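You operate a simulated robot arm through the tools that you are given. There is no shell and no other tool. Be economical: measure what you need, move in short steps, check, and stop when the job is done.

Carry out the task below with a simulated robot arm. There is one attempt and no reset: what you move stays moved.

JOB
Test the buffer on LOW, then on HIGH, and switch it off.
Fine: guard down and dust drawer in before it starts; two seconds or more at each speed.

Only the result counts: the job must be done as asked and must still hold three seconds after the hand-in. Knocking over, shifting, dropping, spilling or breaking anything else fails it.

ROBOT AND FRAMES
A 6-joint arm with a two-finger parallel gripper on a trunk, on a base that drives. Base frame: it is fixed to the floor where the robot stands at the start and does not move with it; the origin is under the middle of the robot, x ahead of it, y to its left, z up. Readings come in m, degrees, newtons and seconds.
Its first joint turns from -166.0 to 166.0 degrees. Places, roughly: buffer display [-1.4, -2.6, 0]; buffing machine [1.3, 0.1, 1]; dust drawer [1.2, 0, 0.8]; red switch [1.2, 0.1, 1]; speed knob [1.2, 0.1, 0.9]; wheel guard [1.2, 0, 1.3]. Payload 3.43 kg.
The TCP is the grasp point between the finger pads, 0.034 m short of the fingertips. In the tool frame z runs along the fingers and y along their closing line. Largest opening 0.128 m; finger width 0.024, thickness 0.012; the body of the gripper, 0.048 by 0.13 m, starts 0.096 m behind the TCP.
Orientation is that of the tool frame in the base frame, as [roll, pitch, yaw] about the fixed x, y, z axes, in that order (R = Rz(yaw) Ry(pitch) Rx(roll)). With the fingers straight down and closing along the base's y, the tool's x points along the base's -x, its y along +y and its z along -z.

CONTROLS
- The arm moves only by the tool apply_moves. Its argument "commands" is a list of rows, each a list of 3 entries, a list of its own where there are three numbers: the shift along the tool's x, y, z in m, then the turn, a rotation vector about the tool's x, y, z in degrees, then the finger opening in m, from 0 to 0.128. In form: [[[x, y, z], [ax, ay, az], claw], ...]. A call has 1 to 12 rows; each row shifts and turns the commanded pose from where the row before left it, along the tool's axes as they then stand. Rows are played at 5 a second. More than 0.05 m and 8.6 degrees between two rows, or a gripper value outside its range, and nothing of the call is played. A pose out of reach is approached as far as the arm can. The call stops where the force on the tool passes 40 N (or 10 N more than at its start, if that is more) or the arm is blocked; 0.2 s more then pass. Each finger travels about 0.153 m/s and halts on what it meets, pressing with about 42 N; the grip force reading is that of the motor and also rises with nothing between the fingers. The clock runs only during rows and for 0.2 s after the last one: add rows that do not move to give the fingers time. The reply holds the time, the measured pose of the TCP, the force on the tool along the base axes, the opening and the grip force, in the units named above and with some noise, with the torque about the TCP (base axes, N m) and any sound that the robot's microphone picked up.
- Cameras (640 x 400 px; columns grow to the right, rows downward): "scene" is now at [0.1727, 0.2018, 1.2296]; the picture's right is [-0.19, -0.98, 0.00], its down [-0.26, 0.05, -0.97] and it looks along [0.95, -0.18, -0.26] (base axes); focal length 255 px, centre (320, 200). "wrist" rides on the gripper at [0.076, -0.011, -0.16] in the tool frame; the picture's right is [0.15, 0.99, 0.00], its down [-0.88, 0.13, -0.46] and it looks along [-0.45, 0.07, 0.89] (tool axes); focal length 234 px, centre (320, 200). There is no depth. A picture from a camera that has moved, and an enlarged one, comes with that camera's place and axes in the base frame and with its lens.
- grab_frame(camera): a new picture of that camera. No time passes.
- base_move(legs): drives the robot by 1 to 6 legs, each [ahead, left, turn to the left] in m, m and degrees, along the robot's own axes; the way and the turn of a leg run together, so that a leg with both is an arc; at most 1.5 m and 180 degrees a leg. The arm and the cameras ride along, it lands a little off, and it stops where it bumps. It gives what a move gives.
- pan_tilt(pan, tilt): turns the head with the scene camera to pan (to the left, within 143 degrees either way) and tilt (down, from -29 to 69), counted from straight ahead of the robot. It gives what a move gives.
- enlarge(camera, box): a new picture of the part [left, top, right, bottom] of that camera's present view, enlarged. No time passes.
- hand_in(): hands the job in; it is judged then, once.

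Go step by step. Nothing tells you exact positions but the pictures and the camera data: compare them with the known pose of the tool, close in by small moves and look again before you grip or let go. The budget is 120 turns and 98 pictures, counting those below and the enlarged ones. Unless the task says otherwise, let go and move clear before handing in, and close with one line.

The tools are called after ">>>" as a command line: name --argument value ..., lists and objects as JSON in quotes. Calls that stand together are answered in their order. apply_moves: Moves the arm, as the interface text tells. Its arguments: {"type":"object","properties":{"commands":{"type":"array","items":{"type":"array"}}},"required":["commands"]} The other tools are called the same way: base_move (legs) drives the base; pan_tilt (pan, tilt) turns the head that bears the scene camera; grab_frame (camera) takes a picture; enlarge (camera, box) takes an enlarged picture of a part of a camera's view; hand_in () hands the job in.

At the start:

```text
time: 0.0
tool_pos: [0.7344, -0.0551, 0.9992]
ee_rot: [-179.9, 0.0, -179.9]
contact_force: [0.0, 0.3, -0.5]
torque: [0.02, -0.01, 0.0]
finger_gap: 0.1282
finger_force: 0.1
robot x, y, heading: [0.0025, -0.0018, 0.1]
head pan, tilt: [-10.8, 15.1]
```

scene: 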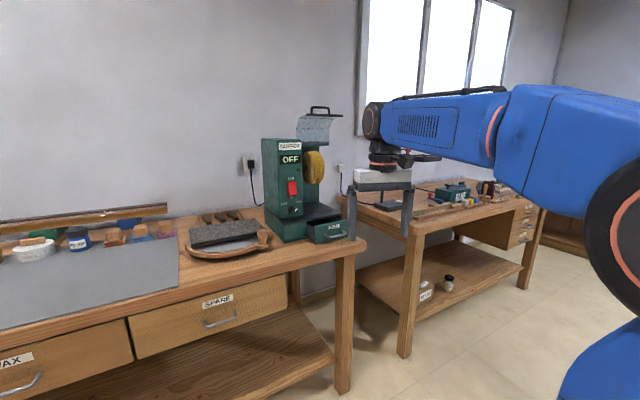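
wrist: 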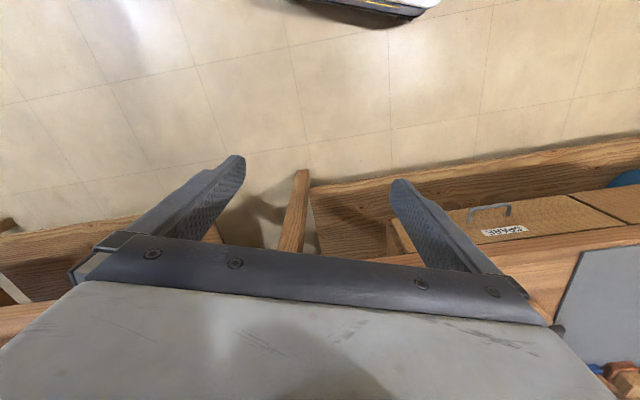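

The buffer stands on the near bench with its guard raised, the drawer pulled out, and a display reading OFF. I enlarge the view for details.

>>> enlarge --camera "scene" --box '[230, 90, 390, 250]'

>>> enlarge --camera "scene" --box '[260, 160, 360, 250]'

```text
2.50 times, centred on (310, 170) of scene
camera zoom: at [0.1727, 0.2018, 1.2296], right [-0.19, -0.98, 0.0], down [-0.26, 0.05, -0.97], along [0.95, -0.18, -0.26], focal length 638 px, centre (345, 275)
```

zoom: 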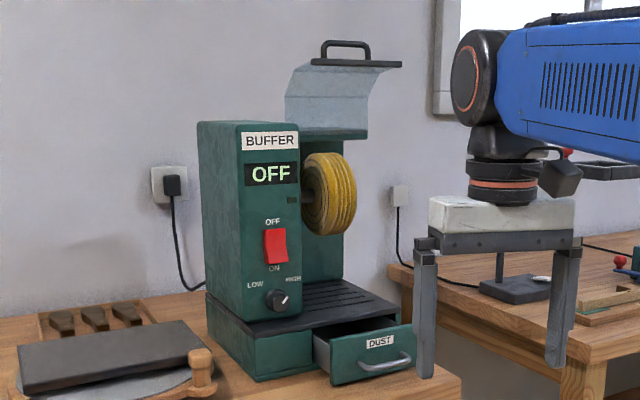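

```text
4.44 times, centred on (310, 205) of scene
camera zoom: at [0.1727, 0.2018, 1.2296], right [-0.19, -0.98, 0.0], down [-0.26, 0.05, -0.97], along [0.95, -0.18, -0.26], focal length 1134 px, centre (364, 178)
```

zoom: 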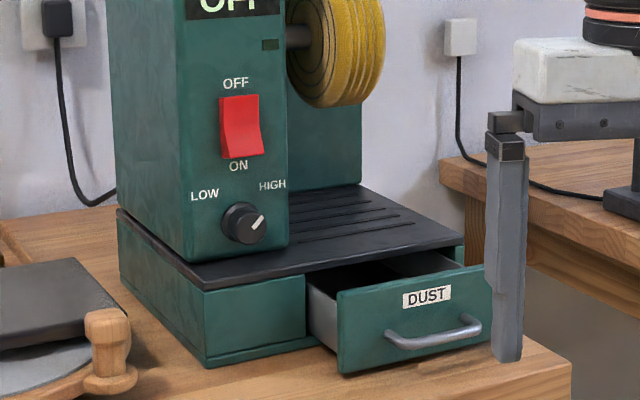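

The machine looks turned about 15° from the base x axis and the knob now points to HIGH. I turn the tool to horizontal, pointing ahead, before measuring more closely.

>>> apply_moves --commands '[[[0, 0, 0], [0, -8.5, 0], 0.128], [[0, 0, 0], [0, -8.5, 0], 0.128], [[0, 0, 0], [0, -8.5, 0], 0.128], [[0, 0, 0], [0, -8.5, 0], 0.128], [[0, 0, 0], [0, -8.5, 0], 0.128], [[0, 0, 0], [0, -8.5, 0], 0.128], [[0, 0, 0], [0, -8.5, 0], 0.128], [[0, 0, 0], [0, -8.5, 0], 0.128], [[0, 0, 0], [0, -8.5, 0], 0.128], [[0, 0, 0], [0, -8.5, 0], 0.128], [[0, 0, 0], [0, -5, 0], 0.128], [[0, 0, 0], [0, 0, 0], 0.128]]'

>>> grab_frame --camera "wrist"

>>> grab_frame --camera "scene"

```text
time: 2.6
tool_pos: [0.7342, -0.0814, 0.9909]
ee_rot: [-172.7, 80.3, -178.7]
contact_force: [0.6, -0.3, 1.1]
torque: [-0.01, 0.01, 0.04]
finger_gap: 0.1279
finger_force: 0.1
out of reach, approached as far as the arm can: row 10, 11
robot x, y, heading: [-0.0021, 0.0008, -0.2]
head pan, tilt: [-10.8, 15.1]
```

```text
93 pictures are left
camera wrist: at [0.564, -0.0755, 0.9424], right [0.08, 0.98, -0.17], down [-0.29, 0.18, 0.94], along [0.95, -0.03, 0.3], focal length 234 px, centre (320, 200)
```

wrist: 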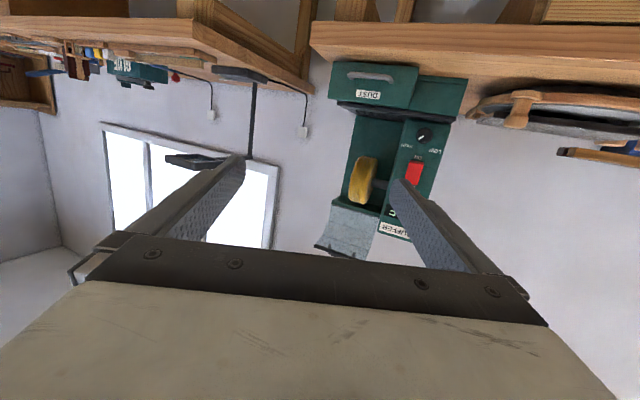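

```text
92 pictures are left
camera scene: at [0.1726, 0.2018, 1.2296], right [-0.19, -0.98, 0.0], down [-0.26, 0.05, -0.97], along [0.95, -0.18, -0.26], focal length 255 px, centre (320, 200)
```

scene: 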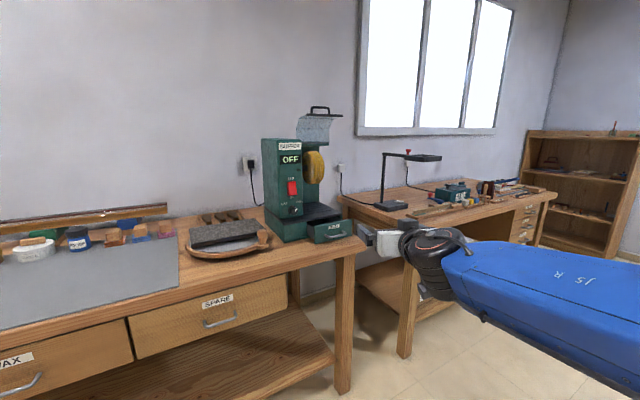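

Triangulated: knob ≈ (1.168, 0.126, 0.92), switch ≈ (1.165, 0.126, 1.01), drawer handle ≈ (1.076, -0.037, 0.836), machine facing turned about 15.5°. I drive closer and square up to it.

>>> base_move --legs '[[0.27, -0.12, 0], [0, 0, 15.5]]'

>>> pan_tilt --pan -8 --tilt 18

>>> grab_frame --camera "scene"

>>> grab_frame --camera "wrist"

```text
time: 5.5
tool_pos: [0.9953, -0.009, 0.9903]
ee_rot: [-172.1, 80.4, -162.9]
contact_force: [-0.3, 0.8, 0.5]
torque: [-0.01, 0.02, 0.0]
finger_gap: 0.1281
finger_force: 0.1
robot x, y, heading: [0.2645, -0.1232, 15.5]
head pan, tilt: [-10.8, 15.1]
```

```text
time: 6.1
tool_pos: [0.9953, -0.0084, 0.9925]
ee_rot: [-172.2, 80.4, -162.9]
contact_force: [-0.3, -0.7, 0.6]
torque: [0.0, -0.01, 0.02]
finger_gap: 0.1279
finger_force: 0.0
robot x, y, heading: [0.2629, -0.1214, 15.2]
head pan, tilt: [-8.0, 18.0]
```

```text
91 pictures are left
camera scene: at [0.3779, 0.121, 1.2249], right [0.13, -0.99, 0.0], down [-0.31, -0.04, -0.95], along [0.94, 0.12, -0.31], focal length 255 px, centre (320, 200)
```

scene: 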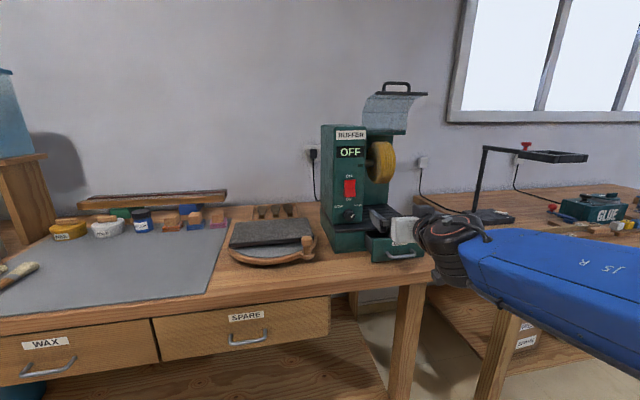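

```text
90 pictures are left
camera wrist: at [0.8293, -0.0477, 0.9426], right [-0.18, 0.97, -0.17], down [-0.32, 0.1, 0.94], along [0.93, 0.23, 0.3], focal length 234 px, centre (320, 200)
```

wrist: 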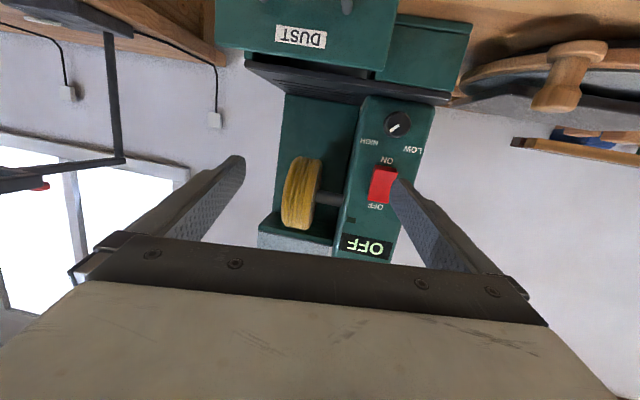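

I look closer at the machine to measure the guard and drawer.

>>> enlarge --camera "scene" --box '[310, 70, 440, 152]'

>>> enlarge --camera "scene" --box '[310, 150, 450, 270]'

>>> enlarge --camera "wrist" --box '[200, 0, 480, 260]'

```text
4.88 times, centred on (375, 111) of scene
camera zoom: at [0.3779, 0.121, 1.2249], right [0.13, -0.99, 0.0], down [-0.31, -0.04, -0.95], along [0.94, 0.12, -0.31], focal length 1245 px, centre (52, 634)
```

zoom: 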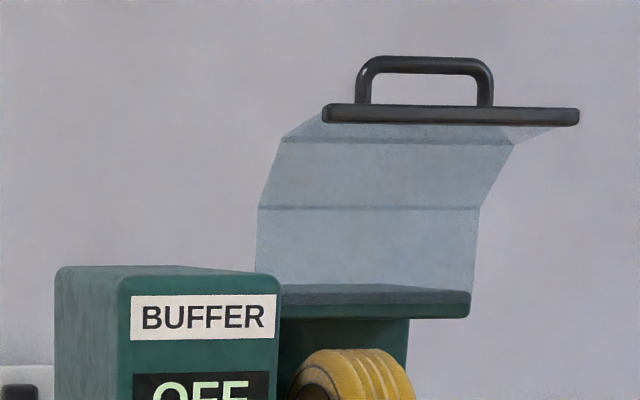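

```text
3.33 times, centred on (380, 210) of scene
camera zoom: at [0.3779, 0.121, 1.2249], right [0.13, -0.99, 0.0], down [-0.31, -0.04, -0.95], along [0.94, 0.12, -0.31], focal length 851 px, centre (120, 167)
```

zoom: 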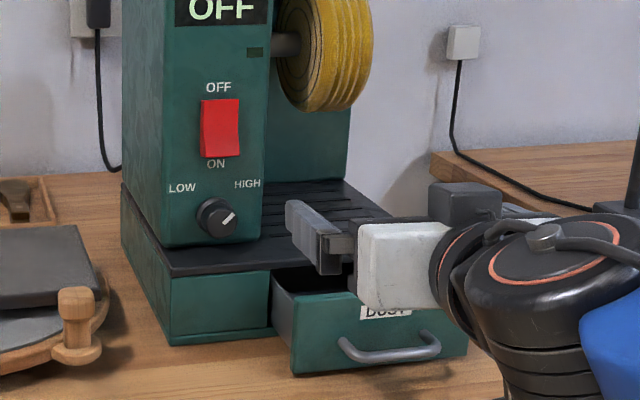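

```text
1.54 times, centred on (340, 130) of wrist
camera zoom: at [0.8293, -0.0477, 0.9426], right [-0.18, 0.97, -0.17], down [-0.32, 0.1, 0.94], along [0.93, 0.23, 0.3], focal length 360 px, centre (289, 308)
```

zoom: 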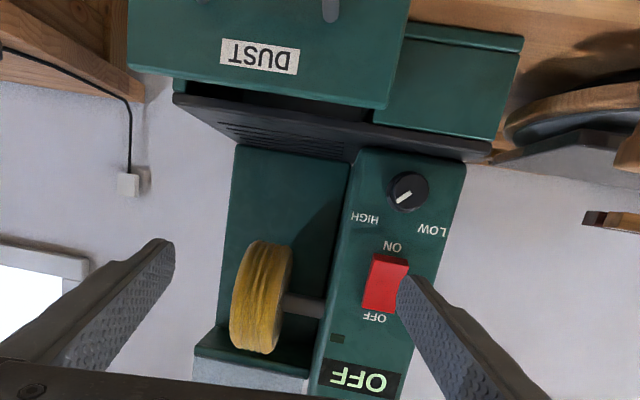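

I'll push the drawer first: label centre ≈ (1.10, -0.029, 0.863). I square the tool, tilt it downward and close the fingers.

>>> apply_moves --commands '[[[0, 0, 0], [-6.3, 0, 0], 0.1], [[0, 0, 0], [0, 8.5, 0], 0.06], [[0, 0, 0], [0, 8.5, 0], 0.0], [[0, 0, 0], [0, 8.5, 0], 0.0], [[0, 0, 0], [0, 0, 0], 0.0], [[0, 0, 0], [0, 0, 0], 0.0]]'

>>> grab_frame --camera "wrist"

```text
time: 7.5
tool_pos: [0.995, -0.0031, 0.9935]
ee_rot: [179.8, 69.3, -163.7]
contact_force: [-0.4, 0.3, 0.2]
torque: [0.01, 0.01, -0.01]
finger_gap: 0.0
finger_force: 33.1
out of reach, approached as far as the arm can: row 1, 3, 4
robot x, y, heading: [0.2684, -0.1252, 15.2]
head pan, tilt: [-8.0, 18.0]
```

```text
86 pictures are left
camera wrist: at [0.8293, -0.0631, 0.9792], right [-0.33, 0.93, -0.14], down [-0.15, 0.09, 0.98], along [0.93, 0.34, 0.11], focal length 234 px, centre (320, 200)
```

wrist: 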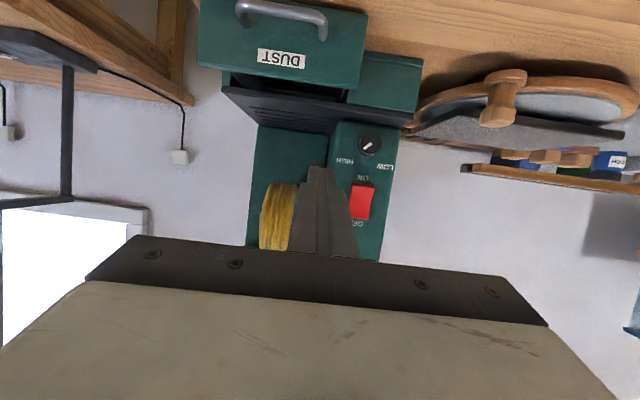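

The tool now points about 21° below horizontal and squared to the machine. I lower it in front of the DUST label.

>>> apply_moves --commands '[[[0.0236, -0.0133, 0.0146], [0, 0, 0], 0], [[0.0236, -0.0133, 0.0146], [0, 0, 0], 0], [[0.0236, -0.0133, 0.0146], [0, 0, 0], 0], [[0.0236, -0.0133, 0.0146], [0, 0, 0], 0], [[0, 0, 0], [0, 0, 0], 0]]'

>>> grab_frame --camera "wrist"

>>> enlarge --camera "scene" --box '[310, 150, 450, 270]'

```text
time: 8.7
tool_pos: [1.0299, -0.0458, 0.8831]
ee_rot: [179.9, 69.1, -163.8]
contact_force: [0.2, 0.0, -0.5]
torque: [0.01, -0.01, -0.03]
finger_gap: 0.0
finger_force: 32.7
robot x, y, heading: [0.2639, -0.1254, 15.5]
head pan, tilt: [-8.0, 18.0]
```

```text
85 pictures are left
camera wrist: at [0.8644, -0.1076, 0.87], right [-0.33, 0.93, -0.14], down [-0.15, 0.09, 0.99], along [0.93, 0.34, 0.11], focal length 234 px, centre (320, 200)
```

wrist: 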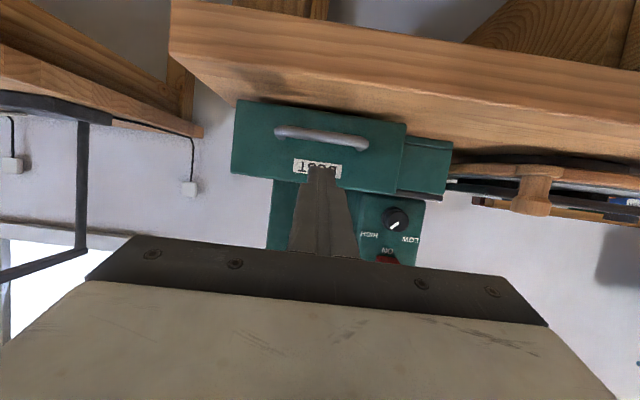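

```text
3.33 times, centred on (380, 210) of scene
camera zoom: at [0.3779, 0.121, 1.2248], right [0.13, -0.99, 0.0], down [-0.31, -0.04, -0.95], along [0.94, 0.12, -0.31], focal length 851 px, centre (120, 167)
```

zoom: 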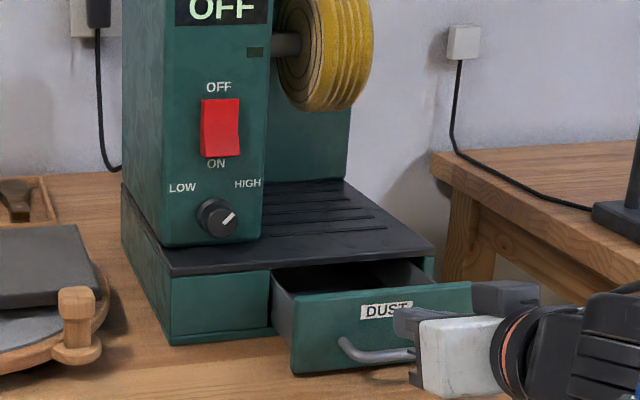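

The tip is lined up with the label, so I push straight inward along the machine's axis.

>>> apply_moves --commands '[[[-0.0035, 0, 0.0094], [0, 0, 0], 0], [[-0.0035, 0, 0.0094], [0, 0, 0], 0], [[-0.0035, 0, 0.0094], [0, 0, 0], 0], [[-0.0035, 0, 0.0094], [0, 0, 0], 0], [[-0.0035, 0, 0.0094], [0, 0, 0], 0], [[-0.0035, 0, 0.0094], [0, 0, 0], 0], [[-0.0035, 0, 0.0094], [0, 0, 0], 0], [[-0.0035, 0, 0.0094], [0, 0, 0], 0]]'

>>> enlarge --camera "scene" --box '[310, 150, 450, 270]'

```text
time: 10.5
tool_pos: [1.1081, -0.0252, 0.8838]
ee_rot: [-180.0, 69.2, -163.6]
contact_force: [-0.4, 0.7, 0.7]
torque: [-0.02, -0.01, 0.01]
finger_gap: 0.0
finger_force: 33.2
robot x, y, heading: [0.2657, -0.1221, 15.1]
head pan, tilt: [-8.0, 18.0]
```

```text
3.33 times, centred on (380, 210) of scene
camera zoom: at [0.3779, 0.121, 1.2248], right [0.13, -0.99, 0.0], down [-0.31, -0.04, -0.95], along [0.94, 0.12, -0.31], focal length 851 px, centre (120, 167)
```

zoom: 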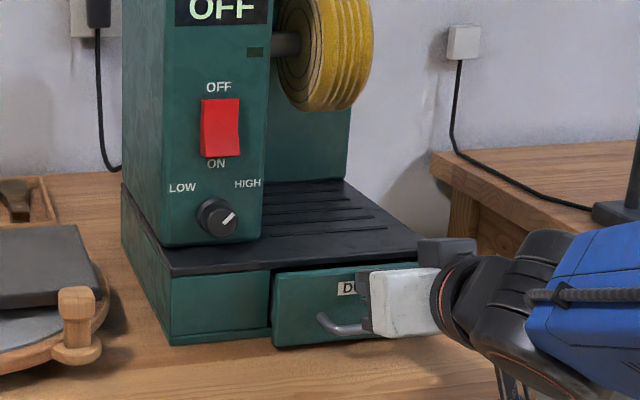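

The drawer is sliding in and is nearly flush; I keep going until it seats.

>>> apply_moves --commands '[[[-0.0025, 0, 0.0065], [0, 0, 0], 0], [[-0.0025, 0, 0.0065], [0, 0, 0], 0], [[-0.0025, 0, 0.0065], [0, 0, 0], 0], [[-0.0025, 0, 0.0065], [0, 0, 0], 0]]'

>>> enlarge --camera "scene" --box '[310, 150, 450, 270]'

```text
time: 11.4
tool_pos: [1.1234, -0.0192, 0.883]
ee_rot: [-179.8, 69.1, -163.5]
contact_force: [-19.7, -5.5, 6.9]
torque: [0.1, -0.18, 0.2]
finger_gap: 0.0
finger_force: 32.9
robot x, y, heading: [0.2685, -0.124, 15.3]
head pan, tilt: [-8.0, 18.0]
stopped in row 4: the force on the tool passed its limit at 56 N (the readings are from after the stop); the commanded pose is now the measured one
```

```text
3.33 times, centred on (380, 210) of scene
camera zoom: at [0.3765, 0.1206, 1.225], right [0.13, -0.99, 0.0], down [-0.31, -0.04, -0.95], along [0.94, 0.12, -0.31], focal length 851 px, centre (120, 167)
```

zoom: 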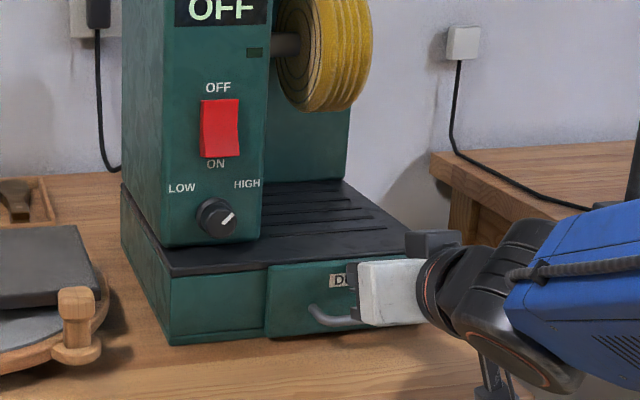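

The drawer is seated flush. I back off and rise toward the guard.

>>> apply_moves --commands '[[[0.0085, 0, -0.0225], [0, 0, 0], 0], [[0.0085, 0, -0.0225], [0, 0, 0], 0], [[0.0085, 0, -0.0225], [0, 0, 0], 0], [[0.0085, 0, -0.0225], [0, 0, 0], 0], [[0.0085, 0, -0.0225], [0, 0, 0], 0], [[-0.042, 0, -0.0159], [0, 0, 0], 0], [[-0.042, 0, -0.0159], [0, 0, 0], 0], [[-0.042, 0, -0.0159], [0, 0, 0], 0], [[-0.042, 0, -0.0159], [0, 0, 0], 0], [[-0.042, 0, -0.0159], [0, 0, 0], 0], [[-0.042, 0, -0.0159], [0, 0, 0], 0]]'

>>> grab_frame --camera "wrist"

>>> grab_frame --camera "scene"

```text
time: 13.8
tool_pos: [1.0107, -0.054, 1.1526]
ee_rot: [-179.9, 69.2, -163.6]
contact_force: [0.8, 0.7, -0.4]
torque: [0.0, 0.01, -0.01]
finger_gap: 0.0
finger_force: 32.8
robot x, y, heading: [0.2662, -0.121, 15.4]
head pan, tilt: [-8.0, 18.0]
```

```text
81 pictures are left
camera wrist: at [0.8443, -0.1131, 1.1393], right [-0.33, 0.93, -0.14], down [-0.14, 0.09, 0.99], along [0.93, 0.34, 0.1], focal length 234 px, centre (320, 200)
```

wrist: 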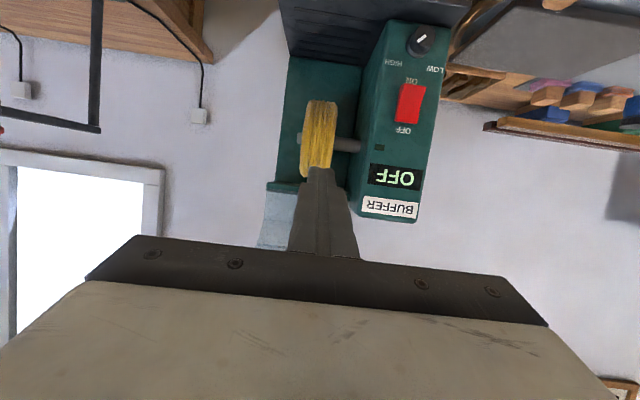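

```text
80 pictures are left
camera scene: at [0.3776, 0.1209, 1.2248], right [0.13, -0.99, 0.0], down [-0.31, -0.04, -0.95], along [0.94, 0.12, -0.31], focal length 255 px, centre (320, 200)
```

scene: 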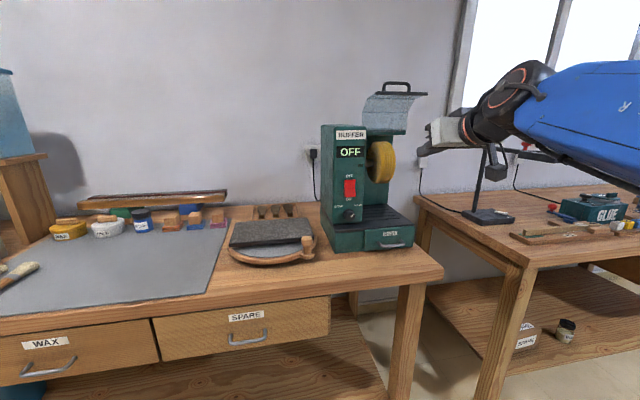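

The drawer is in. The guard bar is roughly at (1.20, -0.01, 1.29), about 0.15 wide, with its handle behind and above. I rise and open the fingers so they can straddle the handle, then look.

>>> apply_moves --commands '[[[-0.042, -0.003, -0.0159], [0, 0, 0], 0.03], [[-0.042, -0.003, -0.0159], [0, 0, 0], 0.06], [[-0.042, -0.003, -0.0159], [0, 0, 0], 0.104], [[-0.042, -0.003, -0.0159], [0, 0, 0], 0.104], [[-0.028, -0.003, -0.01], [0, 0, 0], 0.104], [[0, 0, 0], [0, 0, 0], 0.104]]'

>>> grab_frame --camera "wrist"

>>> enlarge --camera "scene" --box '[310, 60, 470, 160]'

```text
time: 15.2
tool_pos: [1.0167, -0.0666, 1.3606]
ee_rot: [-179.8, 69.2, -163.5]
contact_force: [0.6, -0.4, -0.7]
torque: [0.02, -0.01, -0.01]
finger_gap: 0.104
finger_force: 0.0
robot x, y, heading: [0.2657, -0.1236, 15.3]
head pan, tilt: [-8.0, 18.0]
```

```text
79 pictures are left
camera wrist: at [0.8504, -0.1266, 1.3474], right [-0.33, 0.93, -0.14], down [-0.14, 0.09, 0.99], along [0.93, 0.34, 0.1], focal length 234 px, centre (320, 200)
```

wrist: 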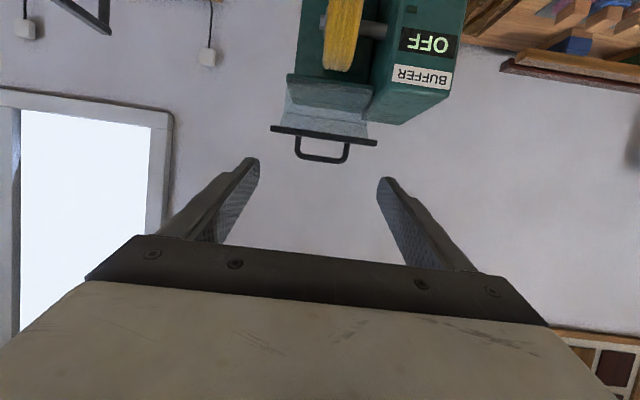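

```text
4.00 times, centred on (390, 110) of scene
camera zoom: at [0.3776, 0.1209, 1.2248], right [0.13, -0.99, 0.0], down [-0.31, -0.04, -0.95], along [0.94, 0.12, -0.31], focal length 1021 px, centre (40, 560)
```

zoom: 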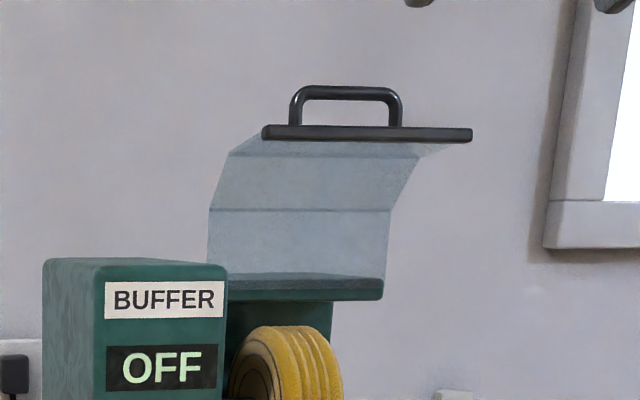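

Triangulated: guard bar centre is a flat bar at (1.177, -0.01, 1.289), handle at (1.213, 0.003, 1.322). I move the open fingers over the bar, straddling the handle.

>>> apply_moves --commands '[[[-0.0064, 0.0028, 0.0382], [0, 0, 0], 0.104], [[-0.0064, 0.0028, 0.0382], [0, 0, 0], 0.104], [[-0.0064, 0.0028, 0.0382], [0, 0, 0], 0.104], [[-0.0064, 0.0028, 0.0382], [0, 0, 0], 0.104], [[0, 0, 0], [0, 0, 0], 0.104]]'

>>> grab_frame --camera "wrist"

>>> enlarge --camera "scene" --box '[310, 60, 470, 160]'

```text
time: 16.4
tool_pos: [1.1612, -0.0219, 1.3283]
ee_rot: [179.5, 69.4, -163.5]
contact_force: [1.3, -0.4, -0.3]
torque: [0.0, -0.02, 0.0]
finger_gap: 0.104
finger_force: 0.1
out of reach, approached as far as the arm can: row 4
robot x, y, heading: [0.2626, -0.1258, 15.3]
head pan, tilt: [-8.0, 18.0]
```

```text
77 pictures are left
camera wrist: at [0.9955, -0.0831, 1.3146], right [-0.34, 0.93, -0.13], down [-0.15, 0.09, 0.99], along [0.93, 0.35, 0.11], focal length 234 px, centre (320, 200)
```

wrist: 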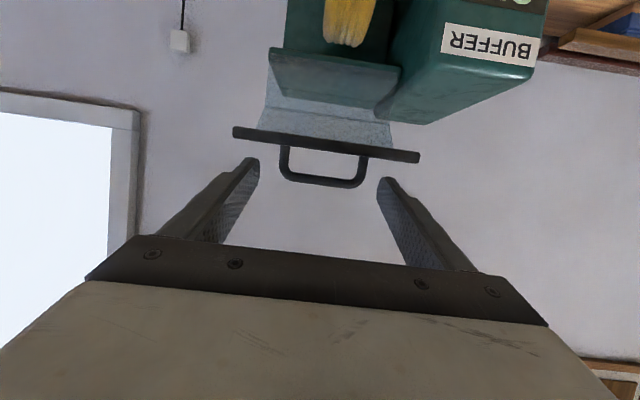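

```text
4.00 times, centred on (390, 110) of scene
camera zoom: at [0.3775, 0.1209, 1.2248], right [0.13, -0.99, 0.0], down [-0.31, -0.04, -0.95], along [0.94, 0.12, -0.31], focal length 1021 px, centre (40, 560)
```

zoom: 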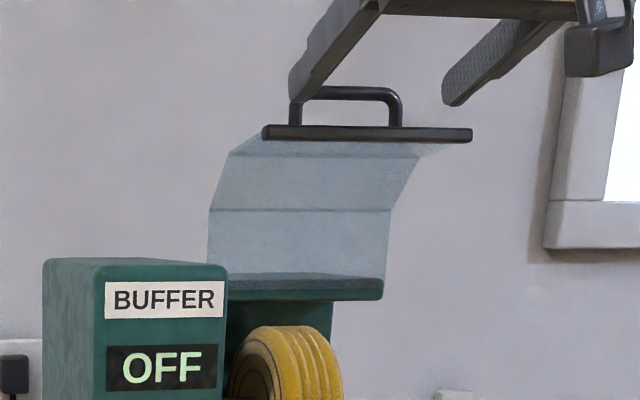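

The fingers straddle the handle just above the bar. I press down with a slight pull back, following the hinge arc.

>>> apply_moves --commands '[[[0.0126, 0, 0.0005], [0, 0, 0], 0.104], [[0.0126, 0, 0.0005], [0, 0, 0], 0.104], [[0.0126, 0, 0.0005], [0, 0, 0], 0.104], [[0.0126, 0, 0.0005], [0, 0, 0], 0.104], [[0.0126, 0, 0.0005], [0, 0, 0], 0.104]]'

>>> grab_frame --camera "wrist"

>>> enlarge --camera "scene" --box '[310, 60, 470, 160]'

```text
time: 17.6
tool_pos: [1.141, -0.0273, 1.2678]
ee_rot: [-179.8, 69.1, -163.5]
contact_force: [-11.4, -3.6, 4.5]
torque: [0.23, 0.12, 0.75]
finger_gap: 0.1038
finger_force: 0.0
robot x, y, heading: [0.264, -0.1242, 15.3]
head pan, tilt: [-8.0, 18.0]
```

```text
75 pictures are left
camera wrist: at [0.9747, -0.0877, 1.2547], right [-0.33, 0.93, -0.14], down [-0.14, 0.09, 0.99], along [0.93, 0.34, 0.1], focal length 234 px, centre (320, 200)
```

wrist: 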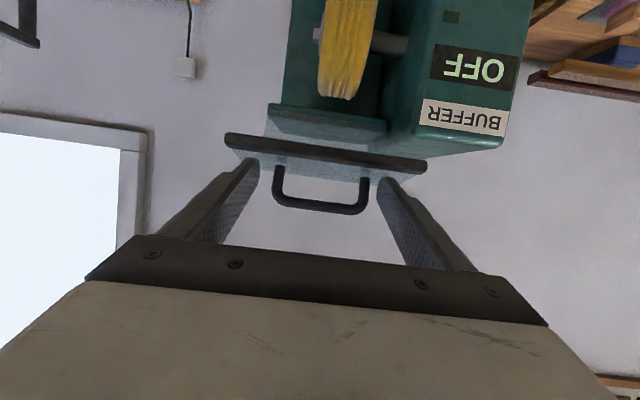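

```text
4.00 times, centred on (390, 110) of scene
camera zoom: at [0.3775, 0.1209, 1.2249], right [0.13, -0.99, 0.0], down [-0.31, -0.04, -0.95], along [0.94, 0.12, -0.31], focal length 1021 px, centre (40, 560)
```

zoom: 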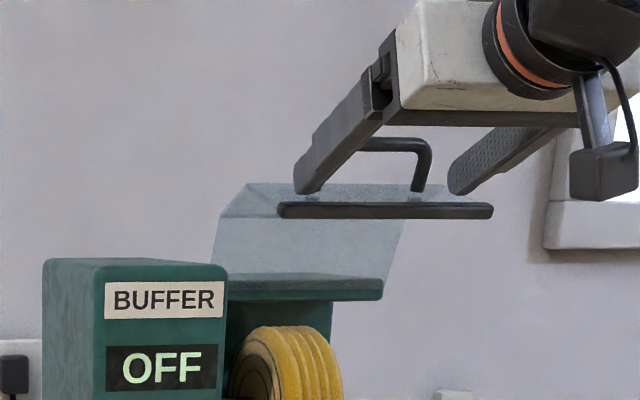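

The guard swings down with little force. I continue with more pull-back.

>>> apply_moves --commands '[[[0.014, 0, -0.0033], [0, 0, 0], 0.104], [[0.014, 0, -0.0033], [0, 0, 0], 0.104], [[0.014, 0, -0.0033], [0, 0, 0], 0.104], [[0.014, 0, -0.0033], [0, 0, 0], 0.104]]'

>>> grab_frame --camera "wrist"

>>> enlarge --camera "scene" --box '[310, 60, 470, 160]'

```text
time: 18.6
tool_pos: [1.1095, -0.0351, 1.2222]
ee_rot: [-179.9, 69.1, -163.4]
contact_force: [0.0, 0.8, -0.1]
torque: [0.04, -0.06, -0.02]
finger_gap: 0.1039
finger_force: 0.0
robot x, y, heading: [0.2614, -0.1267, 15.5]
head pan, tilt: [-8.0, 18.0]
```

```text
73 pictures are left
camera wrist: at [0.9441, -0.0953, 1.2081], right [-0.33, 0.93, -0.14], down [-0.14, 0.09, 0.98], along [0.93, 0.34, 0.1], focal length 234 px, centre (320, 200)
```

wrist: 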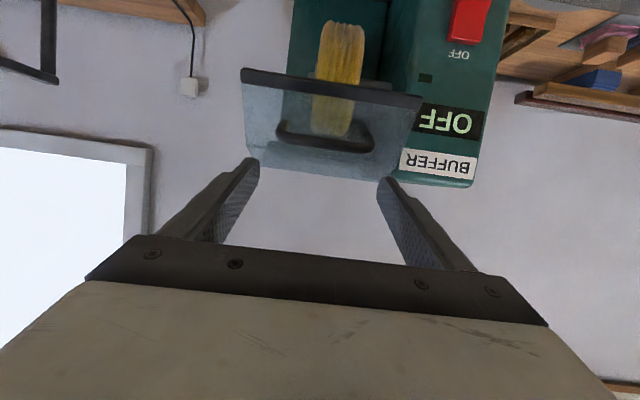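

```text
4.00 times, centred on (390, 110) of scene
camera zoom: at [0.3777, 0.1209, 1.2248], right [0.13, -0.99, 0.0], down [-0.31, -0.04, -0.95], along [0.94, 0.12, -0.31], focal length 1021 px, centre (40, 560)
```

zoom: 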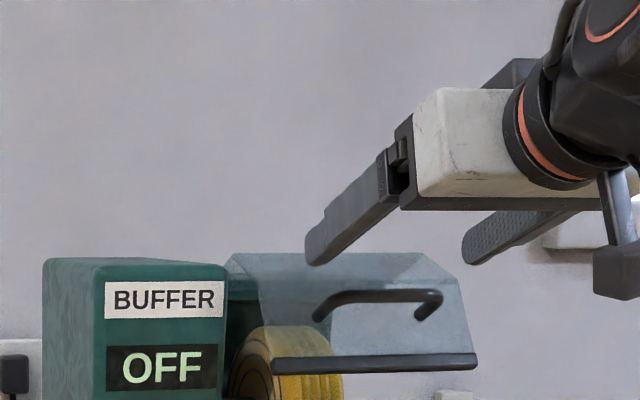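

The guard dropped on its own, rotating about 58°. To confirm it's on its stop, I close the fingers and press lightly down on the handle.

>>> apply_moves --commands '[[[-0.002, 0, 0.006], [0, 0, 0], 0.05], [[-0.002, 0, 0.006], [0, 0, 0], 0.0], [[0, 0, 0], [0, 0, 0], 0.0], [[0, 0, 0], [0, 0, 0], 0.0], [[0.0056, 0, 0.0021], [0, 0, 0], 0], [[0.0056, 0, 0.0021], [0, 0, 0], 0], [[0.0056, 0, 0.0021], [0, 0, 0], 0], [[0.0056, 0, 0.0021], [0, 0, 0], 0], [[0.0056, 0, 0.0021], [0, 0, 0], 0]]'

>>> enlarge --camera "scene" --box '[310, 60, 470, 160]'

```text
time: 20.6
tool_pos: [1.1213, -0.0322, 1.1921]
ee_rot: [-179.8, 69.1, -163.4]
contact_force: [-0.4, 0.5, 0.8]
torque: [0.01, 0.02, 0.0]
finger_gap: 0.0
finger_force: 32.9
robot x, y, heading: [0.2633, -0.1231, 15.4]
head pan, tilt: [-8.0, 18.0]
```

```text
4.00 times, centred on (390, 110) of scene
camera zoom: at [0.3776, 0.1209, 1.2248], right [0.13, -0.99, 0.0], down [-0.31, -0.04, -0.95], along [0.94, 0.12, -0.31], focal length 1021 px, centre (40, 560)
```

zoom: 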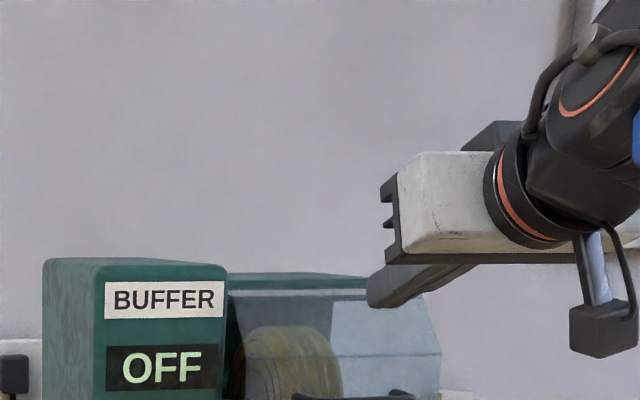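

The guard was still settling and is now lower. I look again at the whole machine.

>>> enlarge --camera "scene" --box '[310, 110, 450, 200]'

>>> grab_frame --camera "wrist"

```text
4.44 times, centred on (380, 155) of scene
camera zoom: at [0.3776, 0.1209, 1.2248], right [0.13, -0.99, 0.0], down [-0.31, -0.04, -0.95], along [0.94, 0.12, -0.31], focal length 1134 px, centre (53, 400)
```

zoom: 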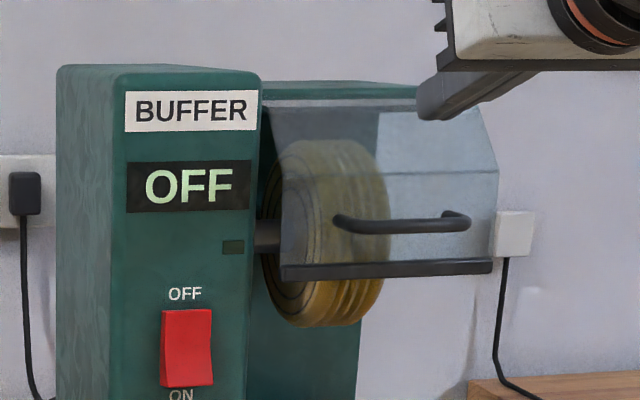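

```text
69 pictures are left
camera wrist: at [0.9558, -0.0927, 1.1787], right [-0.33, 0.93, -0.14], down [-0.14, 0.09, 0.98], along [0.93, 0.34, 0.1], focal length 234 px, centre (320, 200)
```

wrist: 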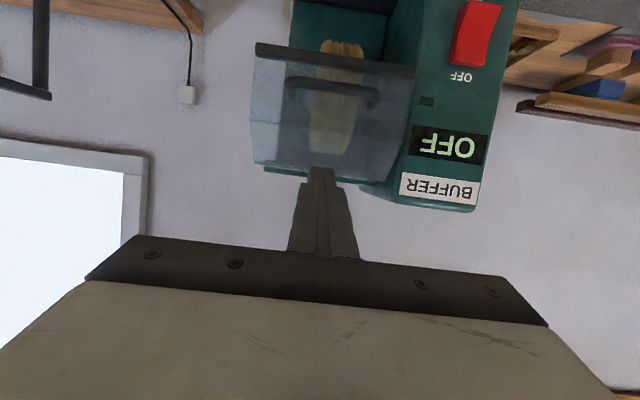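

The guard looks nearly or fully down. I back off, wait a little, and see whether it still moves.

>>> apply_moves --commands '[[[0.0106, 0, -0.028], [0, 0, 0], 0], [[0.0106, 0, -0.028], [0, 0, 0], 0], [[0, 0, 0], [0, 0, 0], 0], [[0, 0, 0], [0, 0, 0], 0], [[0, 0, 0], [0, 0, 0], 0], [[0, 0, 0], [0, 0, 0], 0]]'

>>> enlarge --camera "scene" --box '[310, 110, 450, 200]'

>>> grab_frame --camera "wrist"

```text
time: 22.0
tool_pos: [1.0636, -0.0481, 1.1937]
ee_rot: [-179.9, 69.1, -163.6]
contact_force: [0.0, -0.5, -0.4]
torque: [0.0, 0.01, 0.0]
finger_gap: 0.0
finger_force: 33.9
robot x, y, heading: [0.266, -0.1251, 15.3]
head pan, tilt: [-8.0, 18.0]
```

```text
4.44 times, centred on (380, 155) of scene
camera zoom: at [0.3776, 0.1209, 1.2248], right [0.13, -0.99, 0.0], down [-0.31, -0.04, -0.95], along [0.94, 0.12, -0.31], focal length 1134 px, centre (53, 400)
```

zoom: 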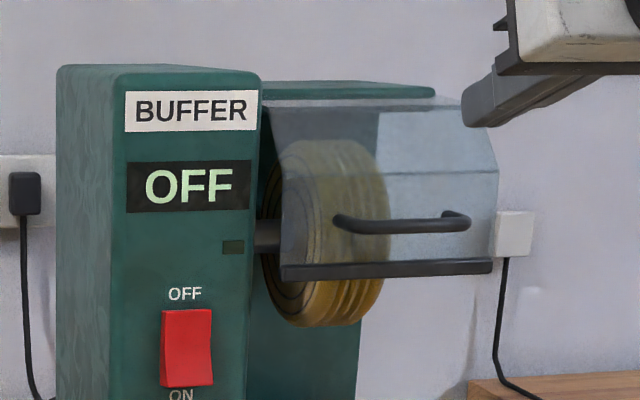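

```text
67 pictures are left
camera wrist: at [0.8974, -0.1085, 1.179], right [-0.33, 0.93, -0.14], down [-0.14, 0.09, 0.99], along [0.93, 0.34, 0.1], focal length 234 px, centre (320, 200)
```

wrist: 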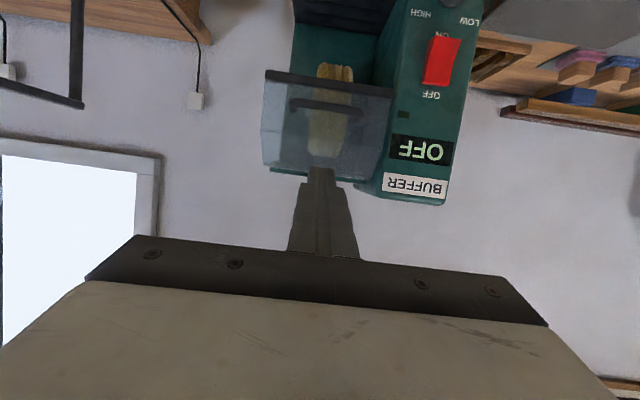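

Stationary now. I press the handle lightly downward to make sure the guard is on its stop.

>>> apply_moves --commands '[[[0.0097, 0, 0.0215], [0, 0, 0], 0], [[0.0097, 0, 0.0215], [0, 0, 0], 0], [[0.0097, 0, 0.0215], [0, 0, 0], 0], [[0.0047, 0, 0.0018], [0, 0, 0], 0], [[0.0047, 0, 0.0018], [0, 0, 0], 0], [[0.0047, 0, 0.0018], [0, 0, 0], 0], [[0.0047, 0, 0.0018], [0, 0, 0], 0], [[0.0047, 0, 0.0018], [0, 0, 0], 0]]'

>>> enlarge --camera "scene" --box '[310, 110, 450, 200]'

```text
time: 23.8
tool_pos: [1.1113, -0.0348, 1.1172]
ee_rot: [-179.8, 69.2, -163.5]
contact_force: [-0.2, 0.0, 0.2]
torque: [0.01, -0.02, 0.0]
finger_gap: 0.0
finger_force: 33.1
robot x, y, heading: [0.2621, -0.1221, 15.2]
head pan, tilt: [-8.0, 18.0]
```

```text
4.44 times, centred on (380, 155) of scene
camera zoom: at [0.3776, 0.1209, 1.2248], right [0.13, -0.99, 0.0], down [-0.31, -0.04, -0.95], along [0.94, 0.12, -0.31], focal length 1134 px, centre (53, 400)
```

zoom: 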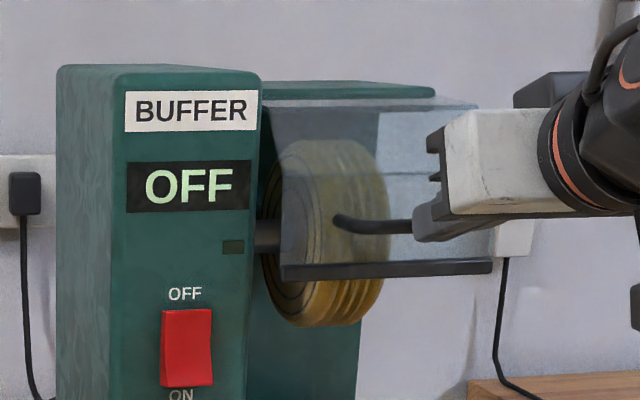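

>>> apply_moves --commands '[[[0.0047, 0, 0.0018], [0, 0, 0], 0], [[0.0047, 0, 0.0018], [0, 0, 0], 0], [[0.0047, 0, 0.0018], [0, 0, 0], 0], [[0.0047, 0, 0.0018], [0, 0, 0], 0], [[0, 0, 0], [0, 0, 0], 0]]'

>>> enlarge --camera "scene" --box '[310, 110, 450, 200]'

>>> grab_frame --camera "wrist"

```text
time: 25.0
tool_pos: [1.1118, -0.0353, 1.0966]
ee_rot: [180.0, 69.1, -163.6]
contact_force: [0.3, 0.2, 0.3]
torque: [-0.02, -0.01, 0.0]
finger_gap: 0.0
finger_force: 33.2
robot x, y, heading: [0.2656, -0.1209, 15.3]
head pan, tilt: [-8.0, 18.0]
```

```text
4.44 times, centred on (380, 155) of scene
camera zoom: at [0.3776, 0.1209, 1.2248], right [0.13, -0.99, 0.0], down [-0.31, -0.04, -0.95], along [0.94, 0.12, -0.31], focal length 1134 px, centre (53, 400)
```

zoom: 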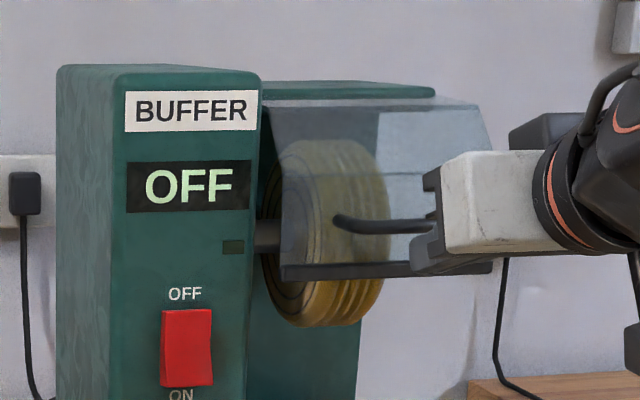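

```text
64 pictures are left
camera wrist: at [0.9455, -0.0958, 1.0825], right [-0.33, 0.93, -0.14], down [-0.14, 0.09, 0.99], along [0.93, 0.34, 0.1], focal length 234 px, centre (320, 200)
```

wrist: 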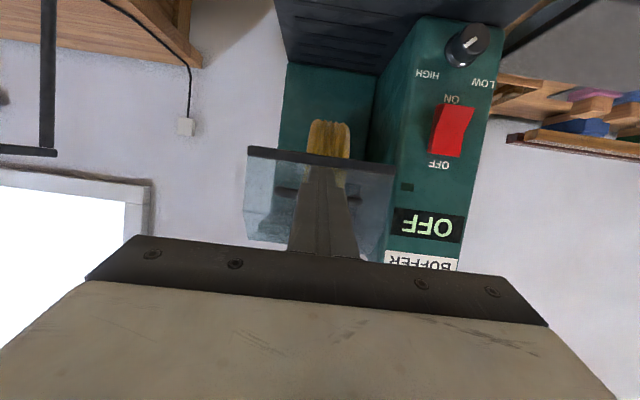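

No contact yet: the fingertips are in front of the handle. I go up, forward 2.5 cm and down again.

>>> apply_moves --commands '[[[-0.0187, 0, -0.0071], [0, 0, 0], 0], [[-0.0187, 0, -0.0071], [0, 0, 0], 0], [[-0.0044, 0, 0.0117], [0, 0, 0], 0], [[-0.0044, 0, 0.0117], [0, 0, 0], 0], [[0.0047, 0, 0.0018], [0, 0, 0], 0], [[0.0047, 0, 0.0018], [0, 0, 0], 0], [[0.0047, 0, 0.0018], [0, 0, 0], 0], [[0.0047, 0, 0.0018], [0, 0, 0], 0], [[0.0047, 0, 0.0018], [0, 0, 0], 0], [[0.0047, 0, 0.0018], [0, 0, 0], 0]]'

>>> enlarge --camera "scene" --box '[310, 110, 450, 200]'

```text
time: 26.6
tool_pos: [1.1367, -0.0291, 1.128]
ee_rot: [-179.6, 69.8, -163.5]
contact_force: [0.5, -0.4, 5.2]
torque: [0.05, -0.11, -0.03]
finger_gap: 0.0
finger_force: 33.2
robot x, y, heading: [0.2662, -0.1257, 14.9]
head pan, tilt: [-8.0, 18.0]
stopped in row 7: the force on the tool passed its limit at 48 N (the readings are from after the stop); the commanded pose is now the measured one
```

```text
4.44 times, centred on (380, 155) of scene
camera zoom: at [0.3778, 0.121, 1.2248], right [0.13, -0.99, 0.0], down [-0.31, -0.04, -0.95], along [0.94, 0.12, -0.31], focal length 1134 px, centre (53, 400)
```

zoom: 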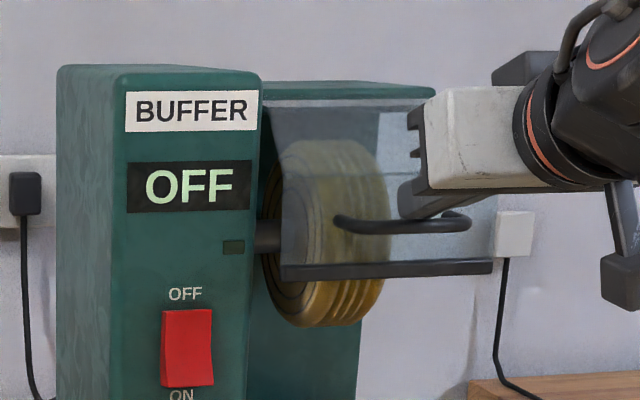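

The guard is solid against its stop. Now I back off and move in front of the knob, opening the fingers.

>>> apply_moves --commands '[[[-0.0187, 0, -0.0071], [0, 0, 0], 0], [[0.0159, 0, -0.0421], [0, 0, 0], 0], [[0.0159, 0, -0.0421], [0, 0, 0], 0.03], [[0.0159, 0, -0.0421], [0, 0, 0], 0.06], [[0.028, 0.028, 0.0106], [0, 0, 0], 0.06], [[0.028, 0.028, 0.0106], [0, 0, 0], 0.06], [[0.028, 0.028, 0.0106], [0, 0, 0], 0.06], [[0.028, 0.028, 0.0106], [0, 0, 0], 0.06], [[0.028, 0.028, 0.0106], [0, 0, 0], 0.06], [[0, 0, 0], [0, 0, 0], 0.06]]'

>>> apply_moves --commands '[[[0, 0, 0], [0, -7, 0], 0.06], [[0, 0, 0], [0, -7, 0], 0.06], [[0, 0, 0], [0, -6.5, 0], 0.06], [[0, 0, 0], [0, 0, 0], 0.06]]'

>>> grab_frame --camera "wrist"

>>> grab_frame --camera "scene"

```text
time: 28.8
tool_pos: [0.9903, -0.0087, 1.0585]
ee_rot: [179.9, 69.8, -163.5]
contact_force: [-0.2, 0.0, -0.2]
torque: [0.0, 0.01, 0.01]
finger_gap: 0.06
finger_force: 0.2
out of reach, approached as far as the arm can: row 7, 8, 9
robot x, y, heading: [0.2659, -0.1231, 15.3]
head pan, tilt: [-8.0, 18.0]
```

```text
time: 29.8
tool_pos: [0.9896, -0.0003, 1.0576]
ee_rot: [178.0, 83.3, -163.5]
contact_force: [0.9, -0.7, -0.3]
torque: [0.01, 0.0, -0.01]
finger_gap: 0.0601
finger_force: 0.0
out of reach, approached as far as the arm can: row 3
robot x, y, heading: [0.2642, -0.1244, 15.2]
head pan, tilt: [-8.0, 18.0]
```

```text
62 pictures are left
camera wrist: at [0.8339, -0.0647, 1.0012], right [-0.33, 0.93, -0.14], down [-0.37, 0.01, 0.93], along [0.87, 0.36, 0.34], focal length 234 px, centre (320, 200)
```

wrist: 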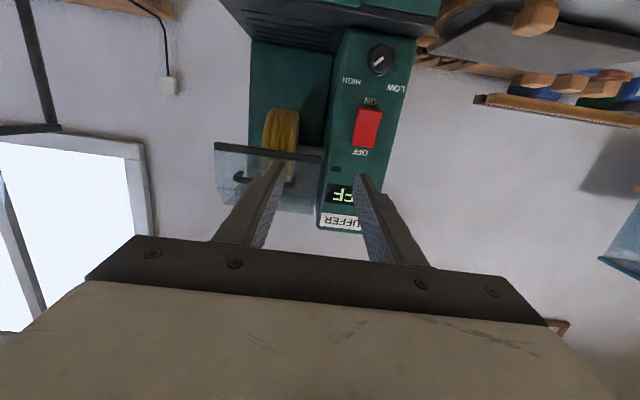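

```text
61 pictures are left
camera scene: at [0.3778, 0.121, 1.2248], right [0.13, -0.99, 0.0], down [-0.31, -0.04, -0.95], along [0.94, 0.12, -0.31], focal length 255 px, centre (320, 200)
```

scene: 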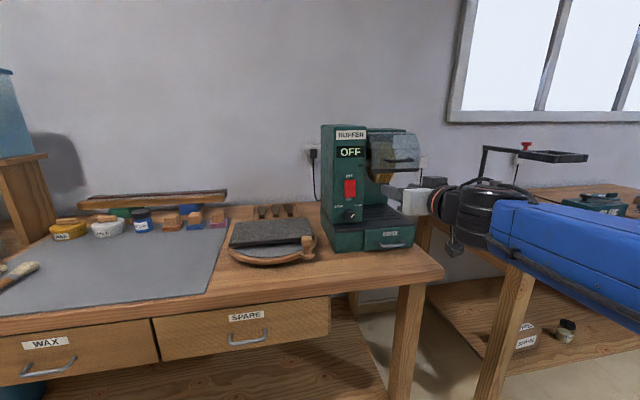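

The arm hits a wrist limit when reaching left, so I shift the base left by 15 cm and forward slightly; the tool stays in free space in front of the machine.

>>> base_move --legs '[[0.03, 0.15, 0]]'

>>> apply_moves --commands '[[[0, -0.03, 0], [0, 0, 0], 0.06], [[0, -0.03, 0], [0, 0, 0], 0.06], [[0.03, 0, 0], [0, 0, 0], 0.06], [[0.03, 0, 0], [0, 0, 0], 0.06], [[0, 0, 0], [0, 0, 0], 0.06]]'

>>> grab_frame --camera "wrist"

>>> grab_frame --camera "scene"

```text
time: 31.1
tool_pos: [0.9803, 0.1503, 1.0594]
ee_rot: [178.3, 83.3, -163.2]
contact_force: [-0.5, 0.7, 0.0]
torque: [-0.02, -0.02, -0.02]
finger_gap: 0.0598
finger_force: 0.1
robot x, y, heading: [0.256, 0.0282, 15.0]
head pan, tilt: [-8.0, 18.0]
```

```text
time: 32.4
tool_pos: [0.9925, 0.0906, 0.9984]
ee_rot: [178.4, 83.5, -163.0]
contact_force: [-0.7, -0.7, 0.0]
torque: [0.05, 0.01, -0.04]
finger_gap: 0.06
finger_force: 0.0
robot x, y, heading: [0.2553, 0.0302, 15.2]
head pan, tilt: [-8.0, 18.0]
```

```text
60 pictures are left
camera wrist: at [0.8367, 0.0261, 0.9411], right [-0.33, 0.93, -0.14], down [-0.37, 0.01, 0.93], along [0.87, 0.36, 0.34], focal length 234 px, centre (320, 200)
```

wrist: 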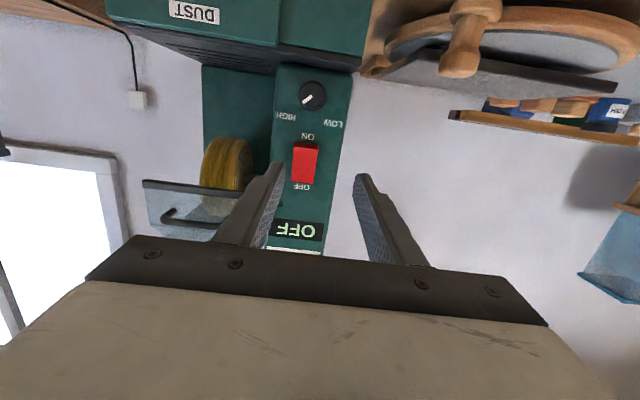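

```text
59 pictures are left
camera scene: at [0.3683, 0.2716, 1.2248], right [0.13, -0.99, 0.0], down [-0.31, -0.04, -0.95], along [0.94, 0.12, -0.31], focal length 255 px, centre (320, 200)
```

scene: 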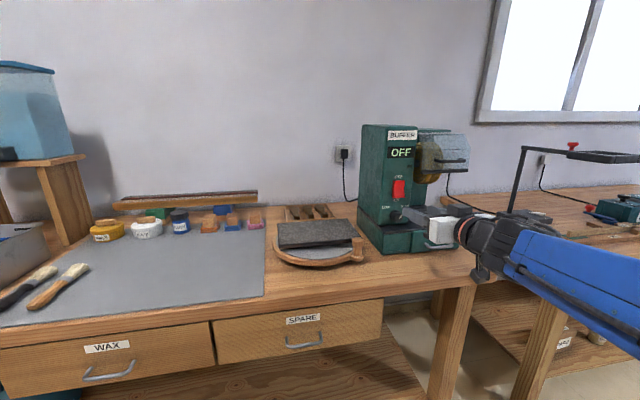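

Reach is fine now. I zoom in for an accurate knob and switch position.

>>> enlarge --camera "wrist" --box '[240, 60, 380, 200]'

>>> enlarge --camera "scene" --box '[350, 140, 460, 240]'

```text
2.86 times, centred on (310, 130) of wrist
camera zoom: at [0.8367, 0.0261, 0.9411], right [-0.33, 0.93, -0.14], down [-0.37, 0.01, 0.93], along [0.87, 0.36, 0.34], focal length 669 px, centre (349, 400)
```

zoom: 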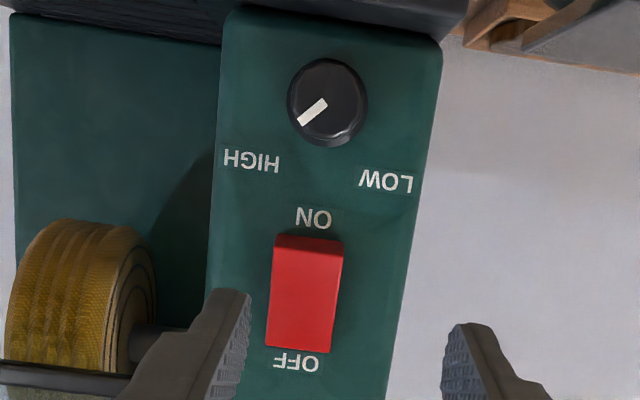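

```text
4.00 times, centred on (405, 190) of scene
camera zoom: at [0.3683, 0.2716, 1.2248], right [0.13, -0.99, 0.0], down [-0.31, -0.04, -0.95], along [0.94, 0.12, -0.31], focal length 1021 px, centre (-20, 240)
```

zoom: 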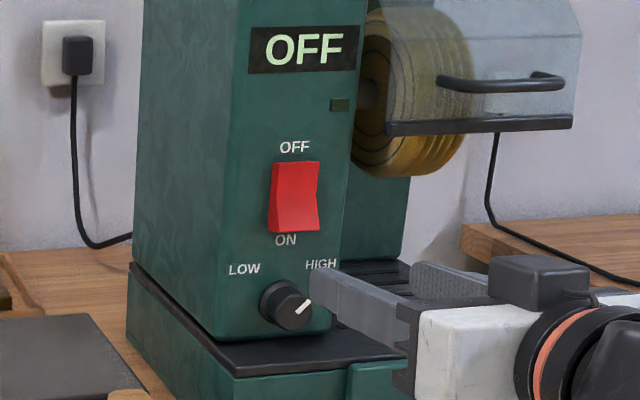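

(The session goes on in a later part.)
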